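You operate a simulated robot arm through the tools that you are given. There is no shell and no other tool. Be economical: measure what you need, move in short steps, check, and stop when the job is done.

You run a simulated two-armed robot. Do the job below in one go: nothing can be reset, and whatever is moved stays where it is left.

Task
Add the 50 mm slat, then the 40 mm one; run the beam up and lock it.
Fine: in that order outward from the fence; leave the third slat and the knobs.
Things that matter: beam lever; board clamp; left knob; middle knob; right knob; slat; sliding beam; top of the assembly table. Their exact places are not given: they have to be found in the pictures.

Only the result counts: the job must be done as asked and must still hold three seconds after the hand-in. Knocking over, shifting, dropping, spilling or breaking anything else fails it.

Robot
Two 7-joint arms with two-finger parallel grippers on one trunk, hanging from a carriage that runs on a gantry, over the field with the corners [-1.243, 2.23], [-1.264, -0.07], [0.016, -0.081], [0.037, 2.219] (x, y) and turns from -373 to 315 degrees about z. Base frame: it is fixed where the carriage stands at the start and does not move with it; the origin is on the floor, on the carriage's upright axis, x ahead of it, y to its left, z up; the surface under the hand at the start is at about z = 0.86. Units: m, degrees, N and s.
The left shoulder is at the start at [0.04, 0.173, 1.222], the right one opposite. With the tool pointing down near the work surface each hand reaches from about 0.24 to 0.78 m from the robot's upright axis, wherever it stands, measured 20 degrees to its own side. Places, roughly: beam lever [0.6, 0.7, 1]; board clamp [0.5, 0.6, 0.9]; left knob [0.7, 0.7, 0.9]; middle knob [0.5, 0.7, 0.9]; right knob [0.4, 0.7, 0.9]; sliding beam [0.5, 0.7, 1]; top of the assembly table [0.5, -0.1, 0.9]. Payload 3.43 kg a hand.
Tool frame (each hand has its own): the origin (TCP) lies between the finger pads and is the grasp point; the fingertips stand 0.03 m ahead of it; z points along the fingers, y is the line along which they close. Largest opening 0.094 m; finger width 0.028, thickness 0.01; the body of the gripper, 0.05 by 0.096 m, starts 0.055 m behind the TCP.
Orientation is told as [roll, pitch, yaw] about the base's x, y, z axes, in that order, counted from this pose: with the fingers straight down and closing along the base's y, the tool's x points along the base's -x, its y along +y and its z along -z.

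Tools
- The arms move only by the tool play_rows. It takes "left_targets", "right_targets" or both (then of equal length, played together; a hand with none holds still); each is a list of rows, each a list of 7 numbers: the shift along the tool's x, y, z in units of 150 mm (1.0 is 150 mm), then the turn, a rotation vector about the tool's x, y, z in units of 120 degrees (1.0 is 120 degrees), then the opening, from 0 (shut) to 1 (fully open). In form: [[tx, ty, tz, wx, wy, wz, gripper], ...]. A call has 1 to 10 rows; each row is the pose to reach, as a shift and turn from the pose commanded when the call began, along the tool's axes at that moment. A call with a number of a shift or a turn outside -1 to 1 is refused whole. Rows are played at 5 a second. More than 0.05 m and 8.6 degrees between two rows, or a gripper value outside its range, and nothing of the call is played. Where a pose cannot be reached the arm comes as near as it can. A force on the tool above 80 N (or 10 N above the force at the start of the call, whichever is more), or a blocked arm, ends the call early, and 0.2 s more pass. The fingers move at their own pace (about 0.072 m/s each) and stop on an object; they squeeze with about 37 N. The grip force told is the motor's: it shows also when the fingers shut on nothing. Time passes only in rows, and 0.2 s behind the last, so rows that repeat a pose let the fingers close. It gives the time, the measured TCP pose, the force on the tool (base axes), the opening and the grip force at its end, in the units of the frame above (readings bear some noise), with the torque about the TCP (base axes, N m) and any sound that the robot's microphone picked up.
- Cameras (640 x 400 px; columns grow to the right, rows downward): "scene" is now at [0.252, 0.0128, 1.5692]; the picture's right is [0.16, -0.99, 0.00], its down [-0.20, -0.03, -0.98] and it looks along [0.97, 0.15, -0.20] (base axes); focal length 214 px, centre (320, 200). "left" rides on the left gripper at [0.076, -0.014, -0.103] in its tool frame; the picture's right is [0.18, 0.98, 0.00], its down [-0.75, 0.14, -0.64] and it looks along [-0.63, 0.12, 0.77] (tool axes); focal length 243 px, centre (320, 200). "right" rides on the right gripper at [0.076, 0.014, -0.103] in its tool frame; the picture's right is [-0.18, 0.98, 0.00], its down [-0.75, -0.14, -0.64] and it looks along [-0.63, -0.12, 0.77] (tool axes); focal length 243 px, centre (320, 200).
- grab_frame(camera): a new picture of that camera. The clock stands still meanwhile.
- move_column(by): slides the trunk up (or, below 0, down) by that many m; the arms and the scene camera ride with it, the base frame stays. It gives what a move gives, with no picture.
- roll_base(legs): drives the robot by 1 to 6 legs, each [ahead, left, turn to the left] in m, m and degrees, along the robot's own axes; the way and the turn of a leg run together, so that a leg with both is an arc; at most 1.5 m and 180 degrees a leg. The arms and the cameras ride along, it lands a little off, and it stops where it bumps. It keeps to its track: a leg is cut to what the track allows. It gives what a move gives.
- head_to(pan, tilt): turns the head with the scene camera to pan (to the left, within 86 degrees either way) and tilt (down, from -29 to 69), counted from straight ahead of the robot. It gives what a move gives.
- locate(camera, pixels): for up to 12 pixels [column, row] of the newest picture of that camera ("zoom" is the newest enlarged one), the place [x, y, z] in the base frame of the surface seen there, good to about 0.003 m. The clock stands still meanwhile.
- inspect(camera, box): a new picture of the part [left, top, right, bottom] of that camera's present view, enlarged. The clock stands still meanwhile.
- hand_in(): hands the job in; it is judged then, once.

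Keep the steps short. Do not move on a guess: measure, check each grasp and each placing, and mend mistakes. In all there are 80 turns and 58 pictures (those below and enlarged ones count). Leave the grippers open and the arms clear of the work at the hand-in unless told otherwise, and finish with a single line.

The tools are called after "Request:" by a JSON object that holds its "name" and its "arguments". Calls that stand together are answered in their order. play_rows: Moves the arms, as the interface text tells. Its arguments: {"type":"object","properties":{"left_targets":{"type":"array"},"right_targets":{"type":"array"}},"required":[]} The other tools are called the same way: move_column (by) slides the trunk up or down; roll_base (legs) drives the base; head_to (pan, tilt) turns the head that bears the scene camera; grab_frame (camera) takes a picture; locate (camera, pixels) gives the place of the surface under pixels of a picture; inspect (camera, box) takes an enlarged picture of a part of a camera's view; hand_in () hands the job in.

At the start:

```text
time_s: 0.0
left_eef_pos: [0.3136, 0.4666, 1.276]
left_tool_rot: [0.0, 0.1, -0.1]
left_force: [0.0, -0.5, 0.0]
left_moment: [0.02, 0.01, -0.01]
left_grip_width: 0.0939
left_finger_force: 0.0
right_eef_pos: [0.4095, 0.0471, 1.3157]
right_tool_rot: [-0.3, 7.3, -1.6]
right_force: [0.0, 0.7, 0.0]
right_moment: [-0.01, 0.01, 0.0]
right_grip_width: 0.0939
right_finger_force: 0.1
trunk travel left (down, up): [-0.375, 0.406]
robot x, y, heading: [0.0023, 0.001, -0.0]
head pan, tilt: [-24.3, 68.8]
```

scene: 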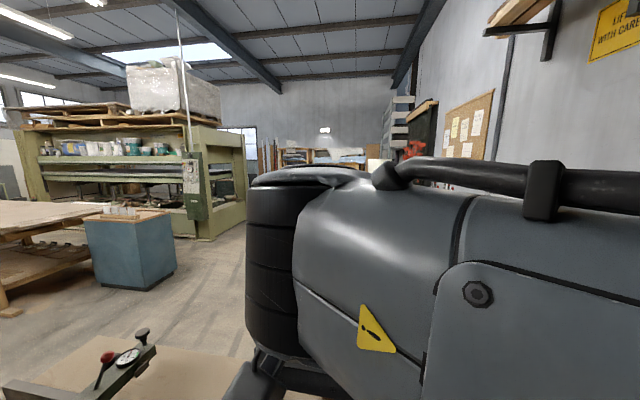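
right: 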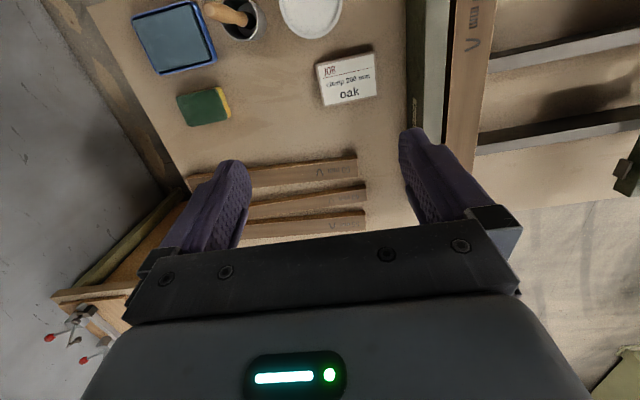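
left: 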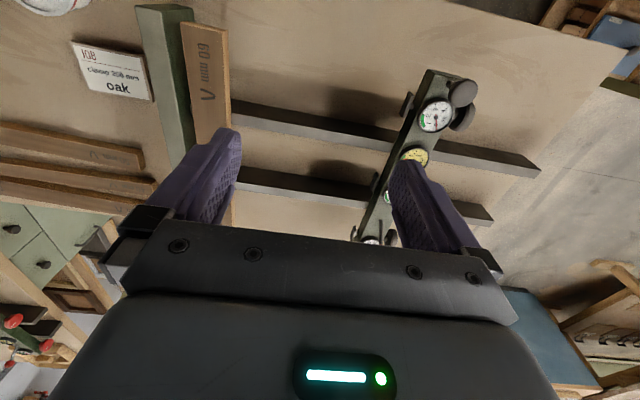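

The left wrist picture shows the fence, a 60 mm slat already against it, rails, and the beam with dials at about (410,160). I'll enlarge it and the slats in the right wrist view.

Request:
{"name": "inspect", "arguments": {"camera": "left", "box": [60, 0, 560, 260]}}

Request:
{"name": "inspect", "arguments": {"camera": "right", "box": [160, 40, 480, 240]}}

Request:
{"name": "head_to", "arguments": {"pan": 45, "tilt": 45}}

```text
1.28 times, centred on (310, 130) of left
```

zoom: 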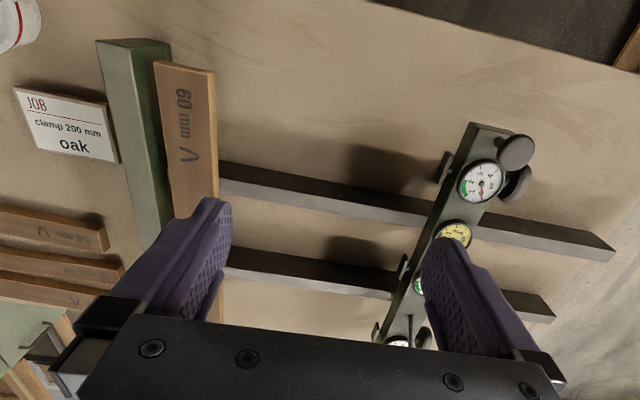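

```text
2.00 times, centred on (320, 140) of right
```

zoom: 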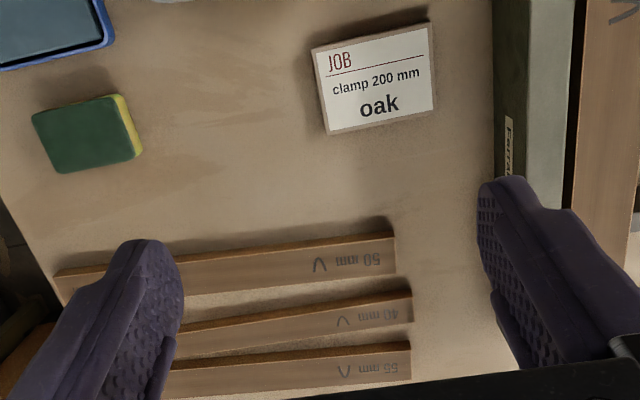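

```text
time_s: 1.4
left_eef_pos: [0.3135, 0.4668, 1.2761]
left_tool_rot: [0.0, -0.1, 0.0]
left_force: [0.2, -0.1, 0.0]
left_moment: [0.02, 0.02, 0.0]
left_grip_width: 0.094
left_finger_force: 0.1
right_eef_pos: [0.4088, 0.0464, 1.3155]
right_tool_rot: [-0.3, 7.3, -1.5]
right_force: [0.1, 0.6, 0.3]
right_moment: [0.0, 0.01, 0.01]
right_grip_width: 0.0941
right_finger_force: 0.0
trunk travel left (down, up): [-0.375, 0.406]
robot x, y, heading: [-0.0035, 0.002, 0.3]
head pan, tilt: [45.0, 45.0]
```

Request:
{"name": "grab_frame", "arguments": {"camera": "scene"}}

```text
52 pictures are left
```

scene: 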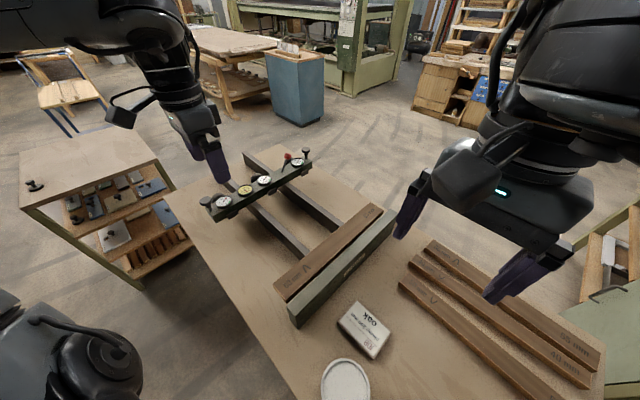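

The scene view shows the beam with gauges and a red lever at (260,185), the fence at (345,270), and the slats at right. I'll enlarge both, and locate key points.

Request:
{"name": "locate", "arguments": {"camera": "scene", "pixels": [[288, 286], [378, 207], [291, 318], [394, 218], [300, 250], [340, 230], [403, 283], [412, 262], [430, 243], [598, 350], [590, 385], [240, 260]]}}

Request:
{"name": "inspect", "arguments": {"camera": "scene", "box": [180, 130, 400, 330]}}

Request:
{"name": "inspect", "arguments": {"camera": "scene", "box": [190, 140, 330, 230]}}

```text
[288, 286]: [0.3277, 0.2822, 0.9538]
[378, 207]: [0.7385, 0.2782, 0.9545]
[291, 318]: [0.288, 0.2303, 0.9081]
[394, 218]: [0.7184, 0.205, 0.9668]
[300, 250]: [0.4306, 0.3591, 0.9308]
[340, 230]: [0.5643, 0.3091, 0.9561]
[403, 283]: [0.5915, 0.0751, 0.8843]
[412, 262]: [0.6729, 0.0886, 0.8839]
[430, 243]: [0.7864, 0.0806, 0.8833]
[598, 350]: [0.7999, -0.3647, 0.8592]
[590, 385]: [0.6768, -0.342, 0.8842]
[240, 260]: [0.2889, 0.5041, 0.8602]
```

```text
2.00 times, centred on (290, 230) of scene
```

zoom: 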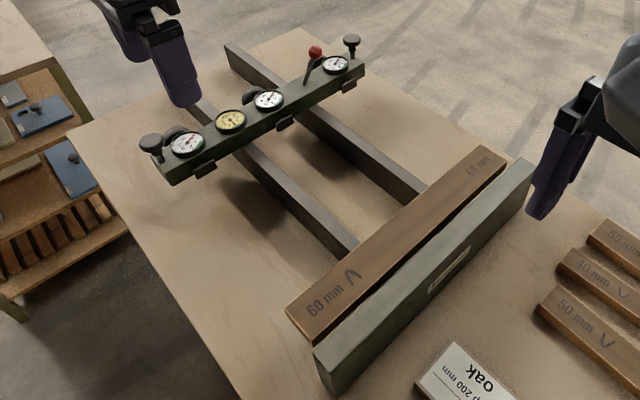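

```text
4.44 times, centred on (260, 185) of scene
```

zoom: 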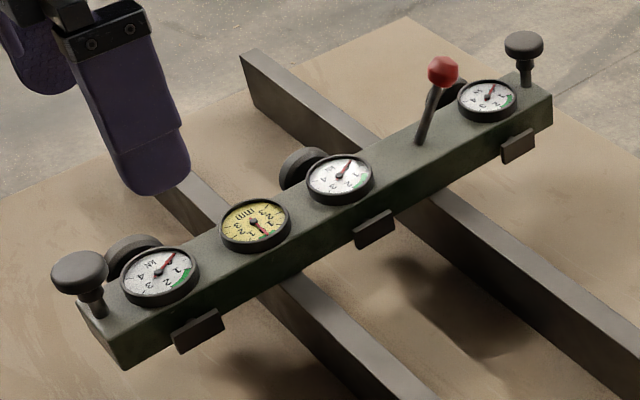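

Slats lie along y on the table and must be turned 90° to lie on the rails. I'll locate slat corners in the right wrist picture.

Request:
{"name": "locate", "arguments": {"camera": "right", "pixels": [[352, 163], [353, 174], [260, 175], [260, 183], [362, 190], [362, 198], [262, 203], [262, 212], [362, 215], [362, 227], [365, 219], [192, 180]]}}

Request:
{"name": "locate", "arguments": {"camera": "scene", "pixels": [[400, 285], [440, 310], [500, 352], [550, 392], [414, 258], [460, 290], [520, 335], [587, 382], [428, 247], [500, 292], [560, 330], [598, 354]]}}

```text
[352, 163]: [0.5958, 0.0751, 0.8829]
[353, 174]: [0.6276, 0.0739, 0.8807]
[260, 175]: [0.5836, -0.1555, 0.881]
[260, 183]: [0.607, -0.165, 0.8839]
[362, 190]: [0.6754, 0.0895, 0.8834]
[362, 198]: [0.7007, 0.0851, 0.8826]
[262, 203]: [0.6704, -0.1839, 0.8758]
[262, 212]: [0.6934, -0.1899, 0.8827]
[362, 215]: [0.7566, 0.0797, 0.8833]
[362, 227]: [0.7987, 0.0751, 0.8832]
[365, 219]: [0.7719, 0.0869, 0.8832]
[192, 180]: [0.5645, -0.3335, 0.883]
```

```text
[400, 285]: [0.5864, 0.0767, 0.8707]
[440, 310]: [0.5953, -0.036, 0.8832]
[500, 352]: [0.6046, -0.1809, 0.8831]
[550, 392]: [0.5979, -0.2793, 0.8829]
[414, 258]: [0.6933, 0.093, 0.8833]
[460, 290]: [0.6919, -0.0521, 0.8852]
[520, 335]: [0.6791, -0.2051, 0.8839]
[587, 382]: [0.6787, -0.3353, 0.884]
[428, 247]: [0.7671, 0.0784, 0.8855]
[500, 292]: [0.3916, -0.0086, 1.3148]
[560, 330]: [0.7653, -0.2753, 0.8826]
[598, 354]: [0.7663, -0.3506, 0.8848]
```

50 mm slat centre is about (0.60,-0.13), top z 0.883. First I level the right hand and move halfway toward it.

Request:
{"name": "play_rows", "arguments": {"right_targets": [[-0.17, -0.147, 0.075, 0.0, -0.015, 0.0, 1], [-0.34, -0.294, 0.15, 0.0, -0.03, 0.0, 1], [-0.51, -0.44, 0.225, 0.0, -0.045, 0.0, 1], [-0.68, -0.587, 0.3, 0.0025, -0.061, 0.0, 1], [-0.68, -0.587, 0.3, 0.0025, -0.061, 0.0, 1]]}}

```text
time_s: 2.6
left_eef_pos: [0.313, 0.4664, 1.2767]
left_tool_rot: [0.0, 0.0, -0.2]
left_force: [0.5, -0.2, 0.2]
left_moment: [0.02, 0.03, 0.0]
left_grip_width: 0.0939
left_finger_force: 0.1
right_eef_pos: [0.4946, -0.0394, 1.2572]
right_tool_rot: [-0.5, 0.0, -1.6]
right_force: [0.2, 0.4, -0.4]
right_moment: [-0.01, -0.01, 0.01]
right_grip_width: 0.0941
right_finger_force: 0.0
right hand out of reach, approached as far as the arm can: row 4, 5
trunk travel left (down, up): [-0.375, 0.406]
robot x, y, heading: [0.0026, -0.0021, 0.0]
head pan, tilt: [45.0, 45.0]
```

The reach is short at this height; I'll descend while turning 80° (closing across the slat).

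Request:
{"name": "play_rows", "arguments": {"right_targets": [[0, 0, 0.2, 0, 0, 0.0667, 1], [0, -0.05, 0.4, 0, 0, 0.133, 1], [-0.05, -0.1, 0.6, 0, 0, 0.2, 1], [-0.15, -0.2, 0.8, 0, 0, 0.267, 1], [-0.25, -0.3, 0.98, 0, 0, 0.333, 1], [-0.35, -0.4, 0.98, 0, 0, 0.4, 1], [-0.45, -0.5, 0.98, 0, 0, 0.467, 1], [-0.55, -0.6, 0.98, 0, 0, 0.533, 1], [-0.65, -0.6, 0.98, 0, 0, 0.6, 1], [-0.7, -0.6, 0.98, 0, 0, 0.667, 1]]}}

Request:
{"name": "grab_frame", "arguments": {"camera": "right"}}

```text
time_s: 4.8
left_eef_pos: [0.3127, 0.4661, 1.2756]
left_tool_rot: [0.0, 0.1, -0.1]
left_force: [-0.2, -0.5, 0.0]
left_moment: [-0.03, -0.02, 0.02]
left_grip_width: 0.0941
left_finger_force: 0.1
right_eef_pos: [0.5982, -0.1348, 1.1099]
right_tool_rot: [-0.2, -0.7, -81.7]
right_force: [-0.2, -0.1, -0.3]
right_moment: [-0.01, 0.0, 0.04]
right_grip_width: 0.0939
right_finger_force: 0.1
trunk travel left (down, up): [-0.375, 0.406]
robot x, y, heading: [-0.0013, -0.0029, -0.0]
head pan, tilt: [45.0, 45.0]
```

```text
49 pictures are left
```

right: 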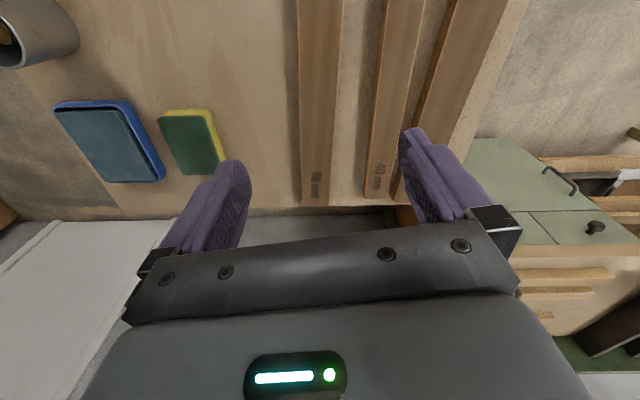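

Request:
{"name": "locate", "arguments": {"camera": "right", "pixels": [[304, 200], [327, 200], [303, 20], [340, 20], [302, 110], [335, 110], [372, 120], [396, 120], [368, 190], [390, 190], [425, 100], [450, 100]]}}

```text
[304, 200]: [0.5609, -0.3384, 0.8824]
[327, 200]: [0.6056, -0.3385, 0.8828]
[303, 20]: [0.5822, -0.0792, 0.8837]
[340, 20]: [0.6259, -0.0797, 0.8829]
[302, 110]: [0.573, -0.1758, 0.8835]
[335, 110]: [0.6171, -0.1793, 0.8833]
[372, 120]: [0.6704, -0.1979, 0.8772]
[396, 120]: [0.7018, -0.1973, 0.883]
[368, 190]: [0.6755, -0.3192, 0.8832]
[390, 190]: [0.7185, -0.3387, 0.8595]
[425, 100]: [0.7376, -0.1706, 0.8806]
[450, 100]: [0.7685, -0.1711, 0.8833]
```

The slat's centre measures (0.5995,-0.131), turned about -4°. I'll align (yaw -94°) and go down to z 0.963.

Request:
{"name": "play_rows", "arguments": {"right_targets": [[0.024, 0.012, 0.2, 0.003, 0, 0.05, 1], [0.024, 0.012, 0.4, 0.006, 0, 0.103, 1], [0.024, 0.012, 0.6, 0.006, 0, 0.103, 1], [0.024, 0.012, 0.8, 0.006, 0, 0.103, 1], [0.024, 0.012, 0.98, 0.006, 0, 0.103, 1], [0.024, 0.012, 0.98, 0.006, 0, 0.103, 1]]}}

Request:
{"name": "grab_frame", "arguments": {"camera": "right"}}

```text
time_s: 6.2
left_eef_pos: [0.3137, 0.4668, 1.2759]
left_tool_rot: [0.1, 0.0, -0.1]
left_force: [0.1, 0.1, -0.7]
left_moment: [0.0, 0.0, 0.03]
left_grip_width: 0.094
left_finger_force: 0.0
right_eef_pos: [0.5999, -0.1317, 0.9618]
right_tool_rot: [-0.7, -0.8, -93.9]
right_force: [-0.4, -0.1, 0.5]
right_moment: [0.02, -0.01, -0.02]
right_grip_width: 0.094
right_finger_force: 0.2
trunk travel left (down, up): [-0.375, 0.406]
robot x, y, heading: [0.0048, -0.0013, 0.0]
head pan, tilt: [45.0, 45.0]
```

```text
48 pictures are left
```

right: 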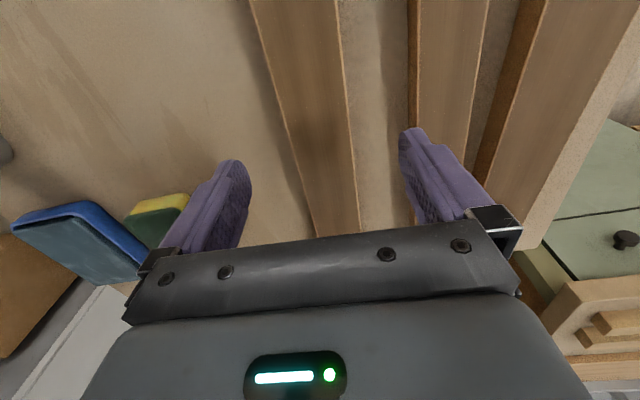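

The slat is centred between the fingers. I narrow the opening a bit (to clear the 40 mm slat), go down to z 0.895 and close.

Request:
{"name": "play_rows", "arguments": {"right_targets": [[0, 0, 0.1, 0, 0, 0, 0.8], [0, 0, 0.25, 0, 0, 0, 0.8], [0, 0, 0.4, 0, 0, 0, 0.8], [0, 0, 0.447, 0, 0, 0, 0.8], [0, 0, 0.447, 0, 0, 0, 0.8], [0, 0, 0.447, 0, 0, 0, 0], [0, 0, 0.447, 0, 0, 0, 0], [0, 0, 0.447, 0, 0, 0, 0], [0, 0, 0.447, 0, 0, 0, 0]]}}

```text
time_s: 8.2
left_eef_pos: [0.3131, 0.4669, 1.2765]
left_tool_rot: [-0.1, 0.0, -0.1]
left_force: [-0.2, -0.2, -0.6]
left_moment: [0.0, 0.01, 0.04]
left_grip_width: 0.0941
left_finger_force: 0.0
right_eef_pos: [0.599, -0.1333, 0.8964]
right_tool_rot: [-0.8, -0.6, -94.0]
right_force: [0.4, 0.2, 0.1]
right_moment: [-0.04, -0.02, -0.02]
right_grip_width: 0.0497
right_finger_force: 36.8
trunk travel left (down, up): [-0.375, 0.406]
robot x, y, heading: [-0.0022, -0.0028, -0.1]
head pan, tilt: [45.0, 45.0]
```

Held at 49.7 mm. I lift straight up.

Request:
{"name": "play_rows", "arguments": {"right_targets": [[0, 0, -0.2, 0, 0, 0, 0], [0, 0, -0.4, 0, 0, 0, 0], [0, 0, -0.6, 0, 0, 0, 0], [0, 0, -0.8, 0, 0, 0, 0], [0, 0, -1.0, 0, 0, 0, 0]]}}

Request:
{"name": "play_rows", "arguments": {"right_targets": [[0, 0, -0.15, 0, 0, -0.065, 0], [0, 0, -0.3, 0, 0, -0.13, 0], [0, 0, -0.4, 0, 0, -0.195, 0], [0, 0, -0.4, 0, 0, -0.26, 0], [0, 0, -0.4, 0, 0, -0.325, 0], [0, 0, -0.4, 0, 0, -0.39, 0], [0, 0, -0.4, 0, 0, -0.455, 0], [0, 0, -0.4, 0, 0, -0.52, 0], [0, 0, -0.4, 0, 0, -0.585, 0], [0, 0, -0.4, 0, 0, -0.65, 0]]}}

Request:
{"name": "roll_base", "arguments": {"legs": [[0, 0.3, 0]]}}

Request:
{"name": "grab_frame", "arguments": {"camera": "scene"}}

```text
time_s: 9.4
left_eef_pos: [0.3129, 0.4663, 1.2761]
left_tool_rot: [0.0, 0.0, -0.1]
left_force: [-0.5, -0.9, -0.2]
left_moment: [0.0, -0.04, -0.05]
left_grip_width: 0.0938
left_finger_force: 0.0
right_eef_pos: [0.6007, -0.1305, 1.0447]
right_tool_rot: [-0.8, -0.8, -93.9]
right_force: [1.3, -0.1, -3.9]
right_moment: [0.03, -0.02, 0.01]
right_grip_width: 0.0499
right_finger_force: 36.9
trunk travel left (down, up): [-0.375, 0.406]
robot x, y, heading: [0.0009, -0.0001, -0.0]
head pan, tilt: [45.0, 45.0]
```

```text
time_s: 11.6
left_eef_pos: [0.3121, 0.4682, 1.2764]
left_tool_rot: [-0.1, -0.1, 0.0]
left_force: [0.4, 0.3, 0.3]
left_moment: [0.0, 0.0, -0.01]
left_grip_width: 0.094
left_finger_force: 0.0
right_eef_pos: [0.5646, -0.0975, 1.0974]
right_tool_rot: [-0.6, 0.4, -16.1]
right_force: [0.0, 0.2, -4.0]
right_moment: [-0.01, 0.01, -0.02]
right_grip_width: 0.0496
right_finger_force: 37.5
right hand out of reach, approached as far as the arm can: row 9, 10
trunk travel left (down, up): [-0.375, 0.406]
robot x, y, heading: [-0.002, -0.0003, -0.1]
head pan, tilt: [45.0, 45.0]
```

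```text
time_s: 13.7
left_eef_pos: [0.315, 0.7722, 1.2757]
left_tool_rot: [0.0, 0.0, -0.3]
left_force: [0.5, 0.6, 0.7]
left_moment: [-0.01, -0.02, -0.01]
left_grip_width: 0.094
left_finger_force: 0.0
right_eef_pos: [0.5647, 0.2037, 1.0982]
right_tool_rot: [-0.6, 0.4, -16.5]
right_force: [1.1, 0.5, -3.9]
right_moment: [0.03, 0.0, 0.05]
right_grip_width: 0.0498
right_finger_force: 37.0
trunk travel left (down, up): [-0.375, 0.406]
robot x, y, heading: [0.0026, 0.3039, -0.3]
head pan, tilt: [45.0, 45.0]
```

```text
47 pictures are left
```

scene: 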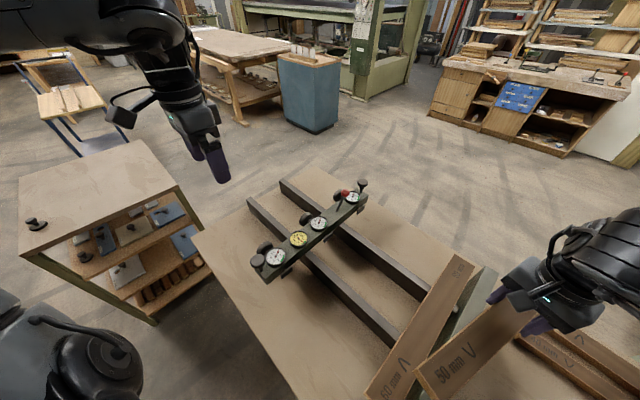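

Slat held; base now at y≈0.30. I aim the head a bit lower for measuring the 60 mm slat, rails and beam.

Request:
{"name": "head_to", "arguments": {"pan": 35, "tilt": 60}}

Request:
{"name": "grab_frame", "arguments": {"camera": "scene"}}

```text
time_s: 14.4
left_eef_pos: [0.314, 0.7699, 1.276]
left_tool_rot: [0.0, -0.1, -0.3]
left_force: [-0.5, 0.2, 0.5]
left_moment: [0.01, 0.0, -0.02]
left_grip_width: 0.0941
left_finger_force: 0.0
right_eef_pos: [0.5648, 0.2035, 1.0976]
right_tool_rot: [-0.7, 0.4, -16.4]
right_force: [-0.2, 0.3, -3.4]
right_moment: [-0.02, 0.0, 0.04]
right_grip_width: 0.0497
right_finger_force: 37.2
trunk travel left (down, up): [-0.375, 0.406]
robot x, y, heading: [0.0013, 0.3046, -0.4]
head pan, tilt: [35.0, 60.0]
```

```text
46 pictures are left
```

scene: 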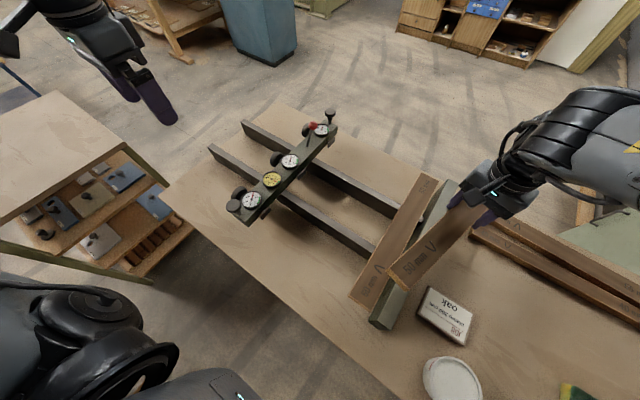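

Request:
{"name": "inspect", "arguments": {"camera": "scene", "box": [200, 100, 480, 340]}}

Request:
{"name": "locate", "arguments": {"camera": "scene", "pixels": [[353, 292], [413, 181], [385, 233], [373, 303], [360, 243], [366, 252], [385, 208], [391, 216], [300, 190], [340, 175], [225, 155], [258, 128]]}}

```text
1.67 times, centred on (340, 220) of scene
```

zoom: 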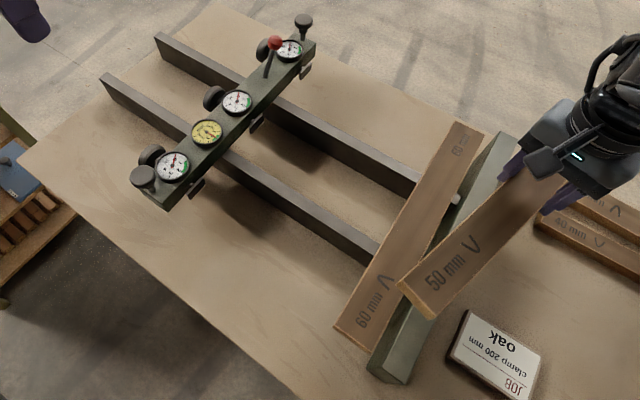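

```text
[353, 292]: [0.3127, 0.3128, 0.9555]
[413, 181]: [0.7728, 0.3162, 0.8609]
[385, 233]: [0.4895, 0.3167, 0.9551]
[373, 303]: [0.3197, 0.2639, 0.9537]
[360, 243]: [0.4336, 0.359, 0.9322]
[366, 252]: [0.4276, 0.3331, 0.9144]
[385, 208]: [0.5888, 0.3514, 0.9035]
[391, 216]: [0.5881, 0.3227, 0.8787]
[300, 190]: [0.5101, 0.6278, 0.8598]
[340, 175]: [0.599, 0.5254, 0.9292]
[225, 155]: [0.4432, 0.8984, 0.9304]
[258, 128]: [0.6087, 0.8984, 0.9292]
```

The 60 mm slat's outer edge is at y≈0.316, spans x≈0.31–0.73; rail tops at z 0.930. I move the 50 mm slat to (0.52, 0.365) above the rails, turned parallel to the fence.

Request:
{"name": "play_rows", "arguments": {"right_targets": [[0.118, 0.19, 0.0, 0, 0, -0.027, 0], [0.236, 0.38, 0.0, 0, 0, -0.054, 0], [0.354, 0.57, 0.05, 0, 0, -0.081, 0], [0.472, 0.76, 0.1, 0, 0, -0.109, 0], [0.591, 0.948, 0.2, 0, 0, -0.137, 0], [0.591, 0.948, 0.2, 0, 0, -0.137, 0]]}}

Request:
{"name": "grab_frame", "arguments": {"camera": "scene"}}

Request:
{"name": "grab_frame", "arguments": {"camera": "right"}}

```text
time_s: 15.8
left_eef_pos: [0.3149, 0.7707, 1.2764]
left_tool_rot: [0.0, -0.1, -0.3]
left_force: [0.2, -0.8, 0.0]
left_moment: [0.0, 0.01, 0.03]
left_grip_width: 0.0941
left_finger_force: 0.0
right_eef_pos: [0.519, 0.3649, 1.066]
right_tool_rot: [-0.5, 0.5, 0.1]
right_force: [0.0, 0.3, -3.8]
right_moment: [0.04, 0.03, 0.03]
right_grip_width: 0.0497
right_finger_force: 37.3
trunk travel left (down, up): [-0.375, 0.406]
robot x, y, heading: [0.0, 0.3059, -0.2]
head pan, tilt: [35.0, 60.0]
```

```text
44 pictures are left
```

scene: 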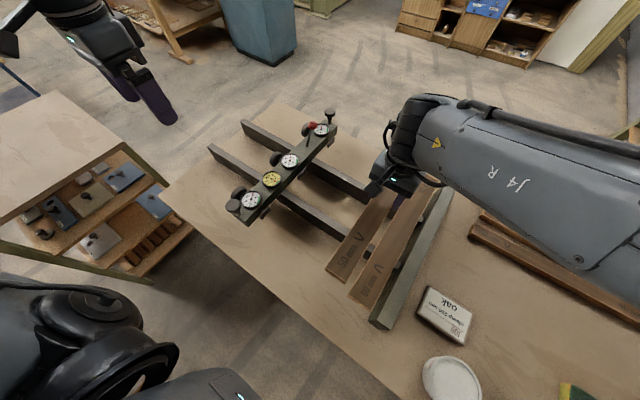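

```text
43 pictures are left
```

right: 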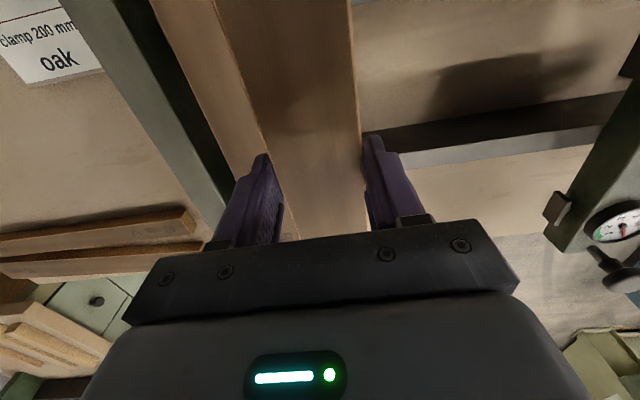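

Request:
{"name": "locate", "arguments": {"camera": "right", "pixels": [[228, 20], [345, 20], [265, 110], [350, 110], [285, 180], [350, 200]]}}

Request:
{"name": "locate", "arguments": {"camera": "scene", "pixels": [[330, 268], [350, 278], [346, 250], [365, 245], [375, 205], [352, 294], [374, 303], [400, 230]]}}

```text
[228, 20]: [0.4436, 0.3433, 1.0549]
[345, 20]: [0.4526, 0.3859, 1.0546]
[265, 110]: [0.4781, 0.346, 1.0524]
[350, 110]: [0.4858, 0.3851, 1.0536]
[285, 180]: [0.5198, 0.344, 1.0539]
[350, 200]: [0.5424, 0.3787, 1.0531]
```

```text
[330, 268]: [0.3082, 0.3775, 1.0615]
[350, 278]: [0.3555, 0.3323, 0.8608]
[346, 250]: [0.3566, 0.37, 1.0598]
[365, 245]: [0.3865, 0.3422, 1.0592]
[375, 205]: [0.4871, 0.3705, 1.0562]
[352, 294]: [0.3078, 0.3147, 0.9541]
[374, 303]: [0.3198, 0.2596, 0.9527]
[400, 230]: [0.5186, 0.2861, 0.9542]
```

The slat is pitched ~1.8° (near end high). I level it and lower to rest on the rails.

Request:
{"name": "play_rows", "arguments": {"right_targets": [[0, 0, 0.15, 0, -0.005, 0, 0], [0, 0, 0.3, 0, -0.01, 0, 0], [0, 0, 0.45, 0, -0.015, 0, 0], [0, 0, 0.55, 0, -0.015, 0, 0], [0, 0, 0.62, 0, -0.015, 0, 0], [0, 0, 0.645, 0, -0.015, 0, 0], [0, 0, 0.655, 0, -0.015, 0, 0], [0, 0, 0.655, 0, -0.015, 0, 0]]}}

Request:
{"name": "grab_frame", "arguments": {"camera": "scene"}}

Request:
{"name": "locate", "arguments": {"camera": "scene", "pixels": [[330, 285], [365, 245], [374, 303], [352, 294], [350, 260], [375, 220], [340, 285]]}}

```text
time_s: 17.6
left_eef_pos: [0.3156, 0.7721, 1.2753]
left_tool_rot: [0.0, -0.1, -0.4]
left_force: [0.2, 0.3, -1.0]
left_moment: [0.05, 0.04, 0.0]
left_grip_width: 0.0938
left_finger_force: 0.0
right_eef_pos: [0.5185, 0.3643, 0.9681]
right_tool_rot: [-0.5, -1.1, 0.1]
right_force: [-0.8, -0.5, -4.2]
right_moment: [-0.01, -0.02, 0.0]
right_grip_width: 0.0496
right_finger_force: 36.7
trunk travel left (down, up): [-0.375, 0.406]
robot x, y, heading: [0.001, 0.3012, -0.2]
head pan, tilt: [35.0, 60.0]
```

```text
42 pictures are left
```

scene: 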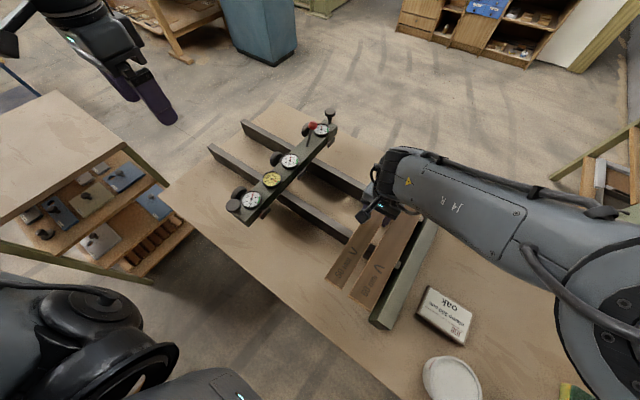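

```text
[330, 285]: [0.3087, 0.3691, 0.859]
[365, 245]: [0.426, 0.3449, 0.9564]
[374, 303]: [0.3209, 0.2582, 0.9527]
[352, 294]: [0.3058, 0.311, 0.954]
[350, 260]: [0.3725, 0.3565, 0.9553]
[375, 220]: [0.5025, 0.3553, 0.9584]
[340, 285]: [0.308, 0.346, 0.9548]
```

The slat is ~1.5 mm above the rails. I lower 2 mm more and open a little (to ~62 mm), then rise slightly.

Request:
{"name": "play_rows", "arguments": {"right_targets": [[0, 0, 0.008, 0, 0, 0, 0], [0, 0, 0.014, 0, 0, 0, 0], [0, 0, 0.014, 0, 0, 0, 0.64], [0, 0, 0.014, 0, 0, 0, 0.64], [0, 0, 0.014, 0, 0, 0, 0.64]]}}

Request:
{"name": "grab_frame", "arguments": {"camera": "right"}}

```text
time_s: 18.9
left_eef_pos: [0.3151, 0.77, 1.2756]
left_tool_rot: [-0.1, 0.0, -0.4]
left_force: [-0.1, 0.0, -0.6]
left_moment: [0.0, 0.01, 0.0]
left_grip_width: 0.0941
left_finger_force: 0.2
right_eef_pos: [0.5194, 0.3642, 0.9672]
right_tool_rot: [-0.5, -1.1, 0.0]
right_force: [-0.3, 0.1, 0.5]
right_moment: [0.01, -0.01, 0.01]
right_grip_width: 0.0602
right_finger_force: 0.1
trunk travel left (down, up): [-0.375, 0.406]
robot x, y, heading: [0.0033, 0.3031, -0.2]
head pan, tilt: [35.0, 60.0]
```

```text
41 pictures are left
```

right: 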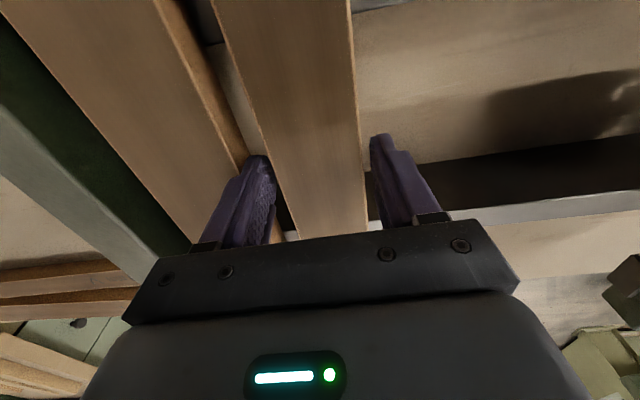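

Released cleanly. I rise, close the fingers, and come down on the outer side of the 50 mm slat to push it against the 60.

Request:
{"name": "play_rows", "arguments": {"right_targets": [[0, 0, -0.15, 0, 0, 0, 0.64], [0, 0, -0.35, 0, 0.005, 0, 0.64], [0, 0.17, -0.35, 0, 0.009, 0, 0.3], [0, 0.36, -0.35, 0, 0.009, 0, 0], [0, 0.36, -0.35, 0, 0.009, 0, 0], [0, 0.36, -0.35, 0, 0.009, 0, 0], [0, 0.36, -0.15, 0, 0.009, 0, 0], [0, 0.36, -0.05, 0, 0.009, 0, 0], [0, 0.36, -0.05, 0, 0.009, 0, 0]]}}

Request:
{"name": "grab_frame", "arguments": {"camera": "right"}}

```text
time_s: 20.9
left_eef_pos: [0.3147, 0.7699, 1.2774]
left_tool_rot: [0.0, 0.0, -0.3]
left_force: [0.3, -0.9, -0.3]
left_moment: [-0.01, 0.02, -0.01]
left_grip_width: 0.0942
left_finger_force: 0.1
right_eef_pos: [0.5212, 0.4179, 0.9732]
right_tool_rot: [-0.5, -0.1, -0.2]
right_force: [0.5, -0.3, -0.5]
right_moment: [0.03, 0.0, 0.01]
right_grip_width: 0.0001
right_finger_force: 32.8
trunk travel left (down, up): [-0.375, 0.406]
robot x, y, heading: [0.0023, 0.3096, -0.0]
head pan, tilt: [35.0, 60.0]
```

```text
40 pictures are left
```

right: 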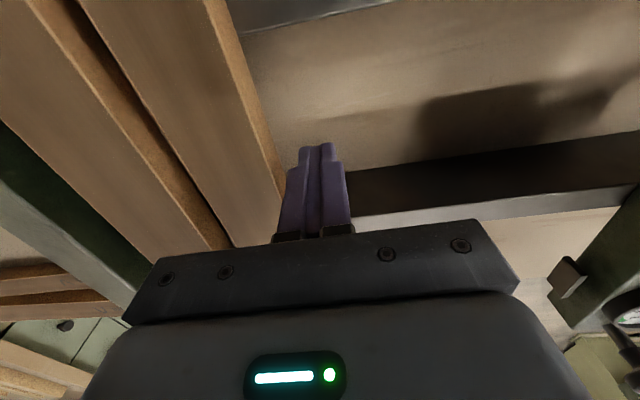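

Request:
{"name": "play_rows", "arguments": {"right_targets": [[0, 0, 0.08, 0, 0, 0, 0], [0, -0.06, 0.08, 0, 0, 0, 0], [0, -0.11, 0.08, 0, 0, 0, 0], [0, -0.15, 0.08, 0, 0, 0, 0], [0, -0.19, 0.08, 0, 0, 0, 0], [0, -0.22, 0.08, 0, 0, 0, 0], [0, -0.25, 0.08, 0, 0, 0, 0], [0, -0.27, 0.08, 0, 0, 0, 0], [0, -0.27, 0.08, 0, 0, 0, 0]]}}

Request:
{"name": "grab_frame", "arguments": {"camera": "right"}}

```text
time_s: 22.9
left_eef_pos: [0.3147, 0.7706, 1.2757]
left_tool_rot: [0.1, 0.0, -0.3]
left_force: [-1.2, -0.7, 0.3]
left_moment: [-0.02, 0.02, -0.05]
left_grip_width: 0.0941
left_finger_force: 0.0
right_eef_pos: [0.5186, 0.3786, 0.9616]
right_tool_rot: [-0.4, -0.2, 0.0]
right_force: [0.2, 5.6, 3.3]
right_moment: [0.09, 0.02, -0.06]
right_grip_width: 0.0001
right_finger_force: 33.1
trunk travel left (down, up): [-0.375, 0.406]
robot x, y, heading: [0.0028, 0.302, -0.4]
head pan, tilt: [35.0, 60.0]
```

```text
39 pictures are left
```

right: 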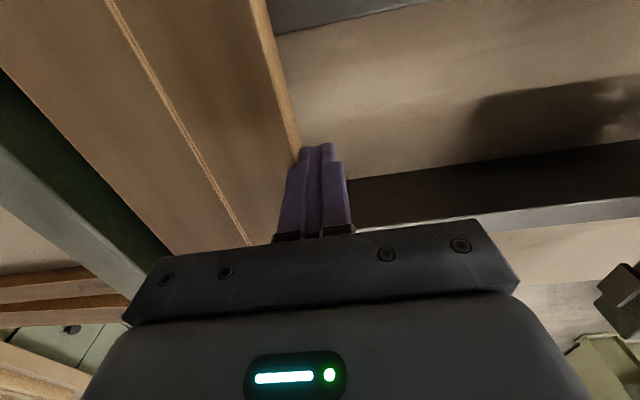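

Almost flush; I push a couple of mm more, then withdraw up.

Request:
{"name": "play_rows", "arguments": {"right_targets": [[0, -0.01, 0, 0, 0, 0, 0], [0, -0.02, 0, 0, 0, 0, 0], [0, -0.025, 0, 0, 0, 0, 0], [0, -0.025, 0, 0, 0, 0, 0]]}}

Request:
{"name": "inspect", "arguments": {"camera": "right", "box": [60, 0, 340, 240]}}

```text
time_s: 23.9
left_eef_pos: [0.3158, 0.7721, 1.2754]
left_tool_rot: [0.0, 0.0, -0.3]
left_force: [-0.7, 0.4, -0.6]
left_moment: [0.02, 0.0, 0.0]
left_grip_width: 0.0942
left_finger_force: 0.0
right_eef_pos: [0.519, 0.3755, 0.9603]
right_tool_rot: [-0.3, -0.1, 0.0]
right_force: [-0.4, 4.0, -0.1]
right_moment: [0.1, 0.06, -0.06]
right_grip_width: 0.0001
right_finger_force: 32.9
trunk travel left (down, up): [-0.375, 0.406]
robot x, y, heading: [0.0001, 0.3055, -0.1]
head pan, tilt: [35.0, 60.0]
```

```text
1.67 times, centred on (200, 120) of right
```

zoom: 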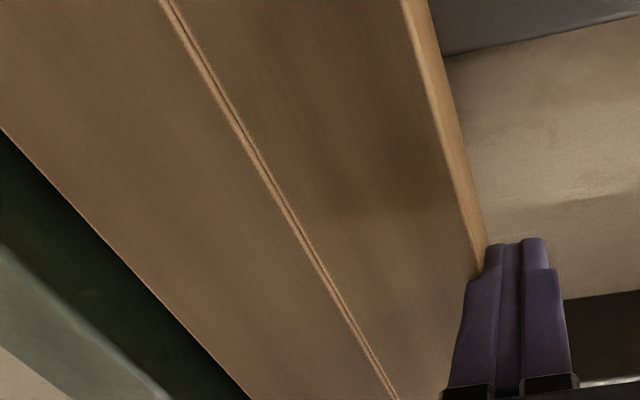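

Flush now (joint line closed). I back off and rise, then drive the base back right for the 40 mm slat.

Request:
{"name": "play_rows", "arguments": {"right_targets": [[0, 0.06, 0, 0, 0, 0, 0], [0, 0.06, -0.25, 0, 0, 0, 0.5], [0, 0.06, -0.5, 0, 0, 0, 0.8], [0, 0.06, -0.75, 0, 0, 0, 0.8], [0, 0.06, -1.0, 0, 0, 0, 0.8]]}}

Request:
{"name": "roll_base", "arguments": {"legs": [[0, -0.3, 0]]}}

```text
time_s: 25.1
left_eef_pos: [0.3171, 0.7718, 1.2765]
left_tool_rot: [-0.1, 0.0, -0.4]
left_force: [-0.1, 0.0, -0.3]
left_moment: [-0.01, -0.01, 0.0]
left_grip_width: 0.0941
left_finger_force: 0.0
right_eef_pos: [0.5204, 0.384, 1.1114]
right_tool_rot: [-0.6, -0.2, 0.1]
right_force: [0.6, -0.1, -0.9]
right_moment: [0.0, -0.02, 0.01]
right_grip_width: 0.0752
right_finger_force: 0.0
trunk travel left (down, up): [-0.375, 0.406]
robot x, y, heading: [0.0043, 0.306, -0.3]
head pan, tilt: [35.0, 60.0]
```

```text
time_s: 27.1
left_eef_pos: [0.3129, 0.4662, 1.2758]
left_tool_rot: [0.1, 0.0, 0.0]
left_force: [0.6, -0.3, -0.5]
left_moment: [0.0, 0.02, -0.01]
left_grip_width: 0.094
left_finger_force: 0.0
right_eef_pos: [0.5183, 0.0803, 1.1118]
right_tool_rot: [-0.4, -0.2, 0.2]
right_force: [0.1, 0.7, 1.2]
right_moment: [0.0, -0.04, 0.01]
right_grip_width: 0.0751
right_finger_force: 0.1
trunk travel left (down, up): [-0.375, 0.406]
robot x, y, heading: [-0.0008, 0.002, -0.1]
head pan, tilt: [35.0, 60.0]
```

Now swing toward the 40 mm slat, turning 78°.

Request:
{"name": "play_rows", "arguments": {"right_targets": [[0, -0.1, 0.05, 0, 0, 0.065, 0.8], [0, -0.2, 0.1, 0, 0, 0.13, 0.8], [-0.1, -0.35, 0.15, 0, 0, 0.195, 0.8], [-0.2, -0.5, 0.2, 0, 0, 0.26, 0.8], [-0.3, -0.65, 0.25, 0, 0, 0.325, 0.8], [-0.4, -0.8, 0.3, 0, 0, 0.39, 0.8], [-0.5, -0.9, 0.35, 0, 0, 0.455, 0.8], [-0.6, -1.0, 0.35, 0, 0, 0.52, 0.8], [-0.75, -1.0, 0.35, 0, 0, 0.585, 0.8], [-0.9, -1.0, 0.35, 0, 0, 0.65, 0.8]]}}

Request:
{"name": "grab_frame", "arguments": {"camera": "right"}}

```text
time_s: 29.3
left_eef_pos: [0.3137, 0.4674, 1.2767]
left_tool_rot: [0.0, 0.0, -0.1]
left_force: [-0.5, -0.4, -0.4]
left_moment: [0.01, -0.01, 0.0]
left_grip_width: 0.0941
left_finger_force: 0.1
right_eef_pos: [0.6541, -0.0676, 1.0604]
right_tool_rot: [0.1, -0.4, -78.1]
right_force: [-0.4, 0.2, -0.7]
right_moment: [-0.01, -0.02, -0.01]
right_grip_width: 0.0752
right_finger_force: 0.0
trunk travel left (down, up): [-0.375, 0.406]
robot x, y, heading: [-0.0022, 0.0009, -0.3]
head pan, tilt: [35.0, 60.0]
```

```text
37 pictures are left
```

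right: 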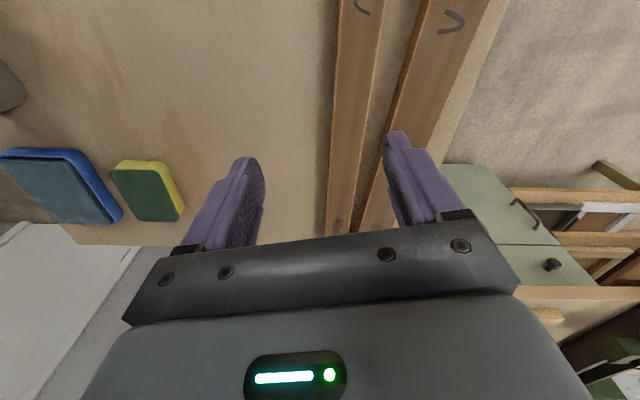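

Request:
{"name": "locate", "arguments": {"camera": "right", "pixels": [[344, 20], [378, 20], [339, 100], [367, 100], [332, 190], [353, 190], [330, 228], [345, 228], [413, 60], [372, 210], [352, 60], [340, 150]]}}

Request:
{"name": "inspect", "arguments": {"camera": "right", "box": [280, 0, 520, 240]}}

```text
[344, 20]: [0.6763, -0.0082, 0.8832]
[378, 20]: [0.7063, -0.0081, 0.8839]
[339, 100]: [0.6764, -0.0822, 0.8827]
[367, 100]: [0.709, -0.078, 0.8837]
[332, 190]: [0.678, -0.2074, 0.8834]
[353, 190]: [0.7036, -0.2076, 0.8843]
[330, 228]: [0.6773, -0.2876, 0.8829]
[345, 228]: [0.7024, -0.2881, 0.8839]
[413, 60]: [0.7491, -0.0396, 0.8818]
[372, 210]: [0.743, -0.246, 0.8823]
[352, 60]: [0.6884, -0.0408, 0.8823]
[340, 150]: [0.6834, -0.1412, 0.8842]
```

```text
1.67 times, centred on (400, 120) of right
```

zoom: 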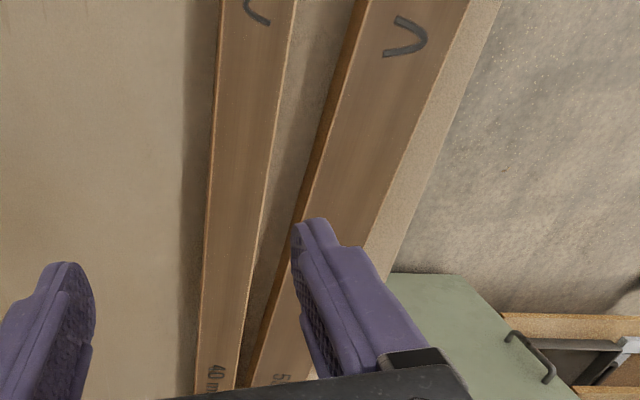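

40 mm slat: centre (0.692,-0.118), parallel to y; gap to the 55 is ~30 mm. I align at yaw -90 and go down to z 0.93 with a 58 mm opening.

Request:
{"name": "play_rows", "arguments": {"right_targets": [[-0.13, 0.06, 0.1, 0, 0, 0.033, 0.62], [-0.26, 0.12, 0.2, 0, 0, 0.066, 0.62], [-0.379, 0.179, 0.35, 0, 0, 0.099, 0.62], [-0.379, 0.179, 0.55, 0, 0, 0.099, 0.62], [-0.379, 0.179, 0.75, 0, 0, 0.099, 0.62], [-0.379, 0.179, 0.87, 0, 0, 0.099, 0.62], [-0.379, 0.179, 0.87, 0, 0, 0.099, 0.62]]}}

Request:
{"name": "grab_frame", "arguments": {"camera": "right"}}

```text
time_s: 30.9
left_eef_pos: [0.3137, 0.4672, 1.2755]
left_tool_rot: [0.0, 0.0, -0.1]
left_force: [0.3, 0.2, 0.0]
left_moment: [0.01, -0.03, 0.01]
left_grip_width: 0.094
left_finger_force: 0.0
right_eef_pos: [0.6775, -0.1153, 0.9409]
right_tool_rot: [0.1, -0.6, -89.7]
right_force: [0.4, 0.2, -0.1]
right_moment: [-0.01, -0.01, 0.0]
right_grip_width: 0.0585
right_finger_force: 0.0
right hand out of reach, approached as far as the arm can: row 2, 3, 4, 5, 6, 7
trunk travel left (down, up): [-0.375, 0.406]
robot x, y, heading: [0.0001, -0.0003, -0.0]
head pan, tilt: [35.0, 60.0]
```

```text
35 pictures are left
```

right: 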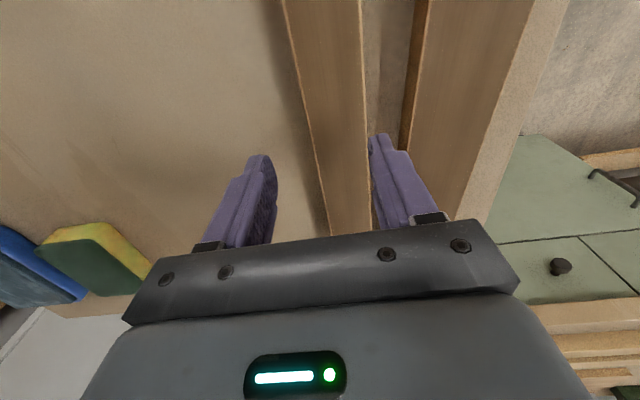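

The arm is at its reach limit 15 mm short in x. I raise the hand, lower the trunk 0.1 m and drive ahead 15 mm to gain reach.

Request:
{"name": "play_rows", "arguments": {"right_targets": [[0, 0, -0.25, 0, 0, 0, 0.62], [0, 0, -0.5, 0, 0, 0, 0.62], [0, 0, -0.75, 0, 0, 0, 0.62]]}}

Request:
{"name": "move_column", "arguments": {"by": -0.1}}

Request:
{"name": "roll_base", "arguments": {"legs": [[0.015, 0, 0]]}}

```text
time_s: 31.7
left_eef_pos: [0.3133, 0.4668, 1.2772]
left_tool_rot: [0.0, 0.0, -0.2]
left_force: [-0.3, 0.2, 0.2]
left_moment: [-0.01, -0.01, -0.02]
left_grip_width: 0.0942
left_finger_force: 0.0
right_eef_pos: [0.6723, -0.1123, 1.0398]
right_tool_rot: [0.2, -0.4, -89.8]
right_force: [-0.1, -0.1, 0.6]
right_moment: [0.01, 0.01, 0.02]
right_grip_width: 0.0583
right_finger_force: 0.0
right hand out of reach, approached as far as the arm can: row 3
trunk travel left (down, up): [-0.375, 0.406]
robot x, y, heading: [0.0028, -0.0006, -0.2]
head pan, tilt: [35.0, 60.0]
```

```text
time_s: 33.0
left_eef_pos: [0.3135, 0.4679, 1.1764]
left_tool_rot: [0.1, 0.0, -0.1]
left_force: [0.0, -0.6, 0.3]
left_moment: [0.01, -0.02, 0.05]
left_grip_width: 0.0942
left_finger_force: 0.1
right_eef_pos: [0.6721, -0.1111, 0.9399]
right_tool_rot: [0.2, -0.5, -89.8]
right_force: [0.0, -0.2, 0.2]
right_moment: [-0.01, 0.01, -0.01]
right_grip_width: 0.0581
right_finger_force: 0.1
trunk travel left (down, up): [-0.275, 0.506]
robot x, y, heading: [0.0011, -0.0025, 0.0]
head pan, tilt: [35.0, 60.0]
```

```text
time_s: 33.8
left_eef_pos: [0.3274, 0.4665, 1.1768]
left_tool_rot: [0.0, 0.0, 0.0]
left_force: [0.0, 0.1, -0.3]
left_moment: [-0.01, 0.0, 0.01]
left_grip_width: 0.0941
left_finger_force: 0.1
right_eef_pos: [0.6871, -0.1122, 0.9393]
right_tool_rot: [0.2, -0.3, -89.8]
right_force: [0.4, 0.7, 0.5]
right_moment: [0.04, 0.01, -0.03]
right_grip_width: 0.0584
right_finger_force: 0.0
trunk travel left (down, up): [-0.275, 0.506]
robot x, y, heading: [0.0138, 0.0002, -0.2]
head pan, tilt: [35.0, 60.0]
```

Request:
{"name": "play_rows", "arguments": {"right_targets": [[-0.03, 0.033, 0, 0, 0, 0, 0.62], [-0.03, 0.033, 0.06, 0, 0, 0, 0.62], [-0.03, 0.033, 0.06, 0, 0, 0, 0.62]]}}

Request:
{"name": "grab_frame", "arguments": {"camera": "right"}}

```text
time_s: 34.6
left_eef_pos: [0.3269, 0.4663, 1.1757]
left_tool_rot: [0.0, 0.0, -0.1]
left_force: [0.6, -0.4, 0.5]
left_moment: [-0.02, -0.02, 0.01]
left_grip_width: 0.0938
left_finger_force: 0.0
right_eef_pos: [0.6876, -0.1161, 0.9302]
right_tool_rot: [0.2, -0.3, -89.7]
right_force: [0.5, 0.1, 0.0]
right_moment: [0.0, 0.01, 0.03]
right_grip_width: 0.0586
right_finger_force: 0.0
right hand out of reach, approached as far as the arm can: row 1, 2, 3
trunk travel left (down, up): [-0.275, 0.506]
robot x, y, heading: [0.013, 0.0028, 0.1]
head pan, tilt: [35.0, 60.0]
```

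```text
34 pictures are left
```

right: 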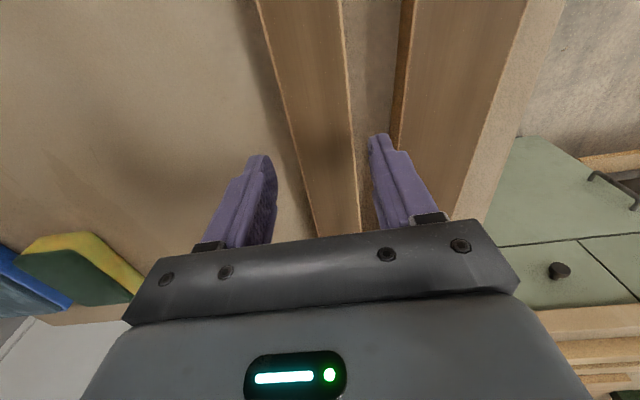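

The slat is between the fingers with ~5 mm clearance on the far side. I descend vertically with the trunk (35 mm), keeping the arm as it is.

Request:
{"name": "move_column", "arguments": {"by": -0.034}}

Request:
{"name": "grab_frame", "arguments": {"camera": "right"}}

```text
time_s: 35.4
left_eef_pos: [0.3274, 0.467, 1.1424]
left_tool_rot: [0.0, 0.0, 0.0]
left_force: [-0.2, 0.6, -0.2]
left_moment: [-0.01, 0.01, 0.06]
left_grip_width: 0.0939
left_finger_force: 0.0
right_eef_pos: [0.6883, -0.1156, 0.897]
right_tool_rot: [0.1, -0.5, -89.8]
right_force: [-0.2, 0.4, 0.6]
right_moment: [0.01, 0.03, -0.02]
right_grip_width: 0.0581
right_finger_force: 0.1
trunk travel left (down, up): [-0.241, 0.54]
robot x, y, heading: [0.0156, 0.0012, -0.1]
head pan, tilt: [35.0, 60.0]
```

```text
33 pictures are left
```

right: 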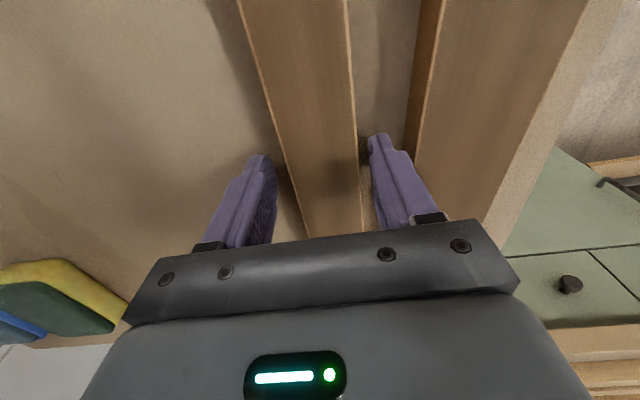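

Fingers straddle the 40 mm slat. I close.

Request:
{"name": "play_rows", "arguments": {"right_targets": [[0, 0, 0, 0, 0, 0, 0], [0, 0, 0, 0, 0, 0, 0], [0, 0, 0, 0, 0, 0, 0], [0, 0, 0, 0, 0, 0, 0]]}}

Request:
{"name": "move_column", "arguments": {"by": 0.25}}

Request:
{"name": "roll_base", "arguments": {"legs": [[-0.1, 0, 0], [0, 0.35, 0]]}}

```text
time_s: 36.4
left_eef_pos: [0.3264, 0.4666, 1.1426]
left_tool_rot: [0.0, 0.1, 0.0]
left_force: [-0.7, 0.5, 0.4]
left_moment: [0.0, -0.01, 0.02]
left_grip_width: 0.094
left_finger_force: 0.1
right_eef_pos: [0.6892, -0.1143, 0.8956]
right_tool_rot: [0.2, -0.3, -89.8]
right_force: [0.3, -0.2, 2.9]
right_moment: [0.01, 0.09, -0.51]
right_grip_width: 0.0395
right_finger_force: 37.0
trunk travel left (down, up): [-0.241, 0.54]
robot x, y, heading: [0.0139, 0.0005, -0.4]
head pan, tilt: [35.0, 60.0]
```

```text
time_s: 39.0
left_eef_pos: [0.3274, 0.4673, 1.3921]
left_tool_rot: [0.0, 0.0, -0.1]
left_force: [0.5, 0.4, -0.8]
left_moment: [0.03, -0.02, 0.01]
left_grip_width: 0.094
left_finger_force: 0.0
right_eef_pos: [0.6886, -0.1156, 1.1456]
right_tool_rot: [0.2, -0.4, -89.9]
right_force: [-0.1, -0.2, -2.6]
right_moment: [-0.01, 0.0, 0.01]
right_grip_width: 0.0395
right_finger_force: 36.7
trunk travel left (down, up): [-0.491, 0.29]
robot x, y, heading: [0.0157, 0.0023, -0.1]
head pan, tilt: [35.0, 60.0]
```

```text
time_s: 41.9
left_eef_pos: [0.2303, 0.8049, 1.3913]
left_tool_rot: [0.0, 0.0, -0.2]
left_force: [-0.2, 0.3, 0.0]
left_moment: [0.01, 0.02, -0.02]
left_grip_width: 0.0938
left_finger_force: 0.1
right_eef_pos: [0.5901, 0.2231, 1.1456]
right_tool_rot: [0.2, -0.4, -89.8]
right_force: [0.0, -1.2, -3.4]
right_moment: [0.01, 0.01, 0.02]
right_grip_width: 0.0395
right_finger_force: 36.9
trunk travel left (down, up): [-0.491, 0.29]
robot x, y, heading: [-0.0816, 0.3376, -0.1]
head pan, tilt: [35.0, 60.0]
```

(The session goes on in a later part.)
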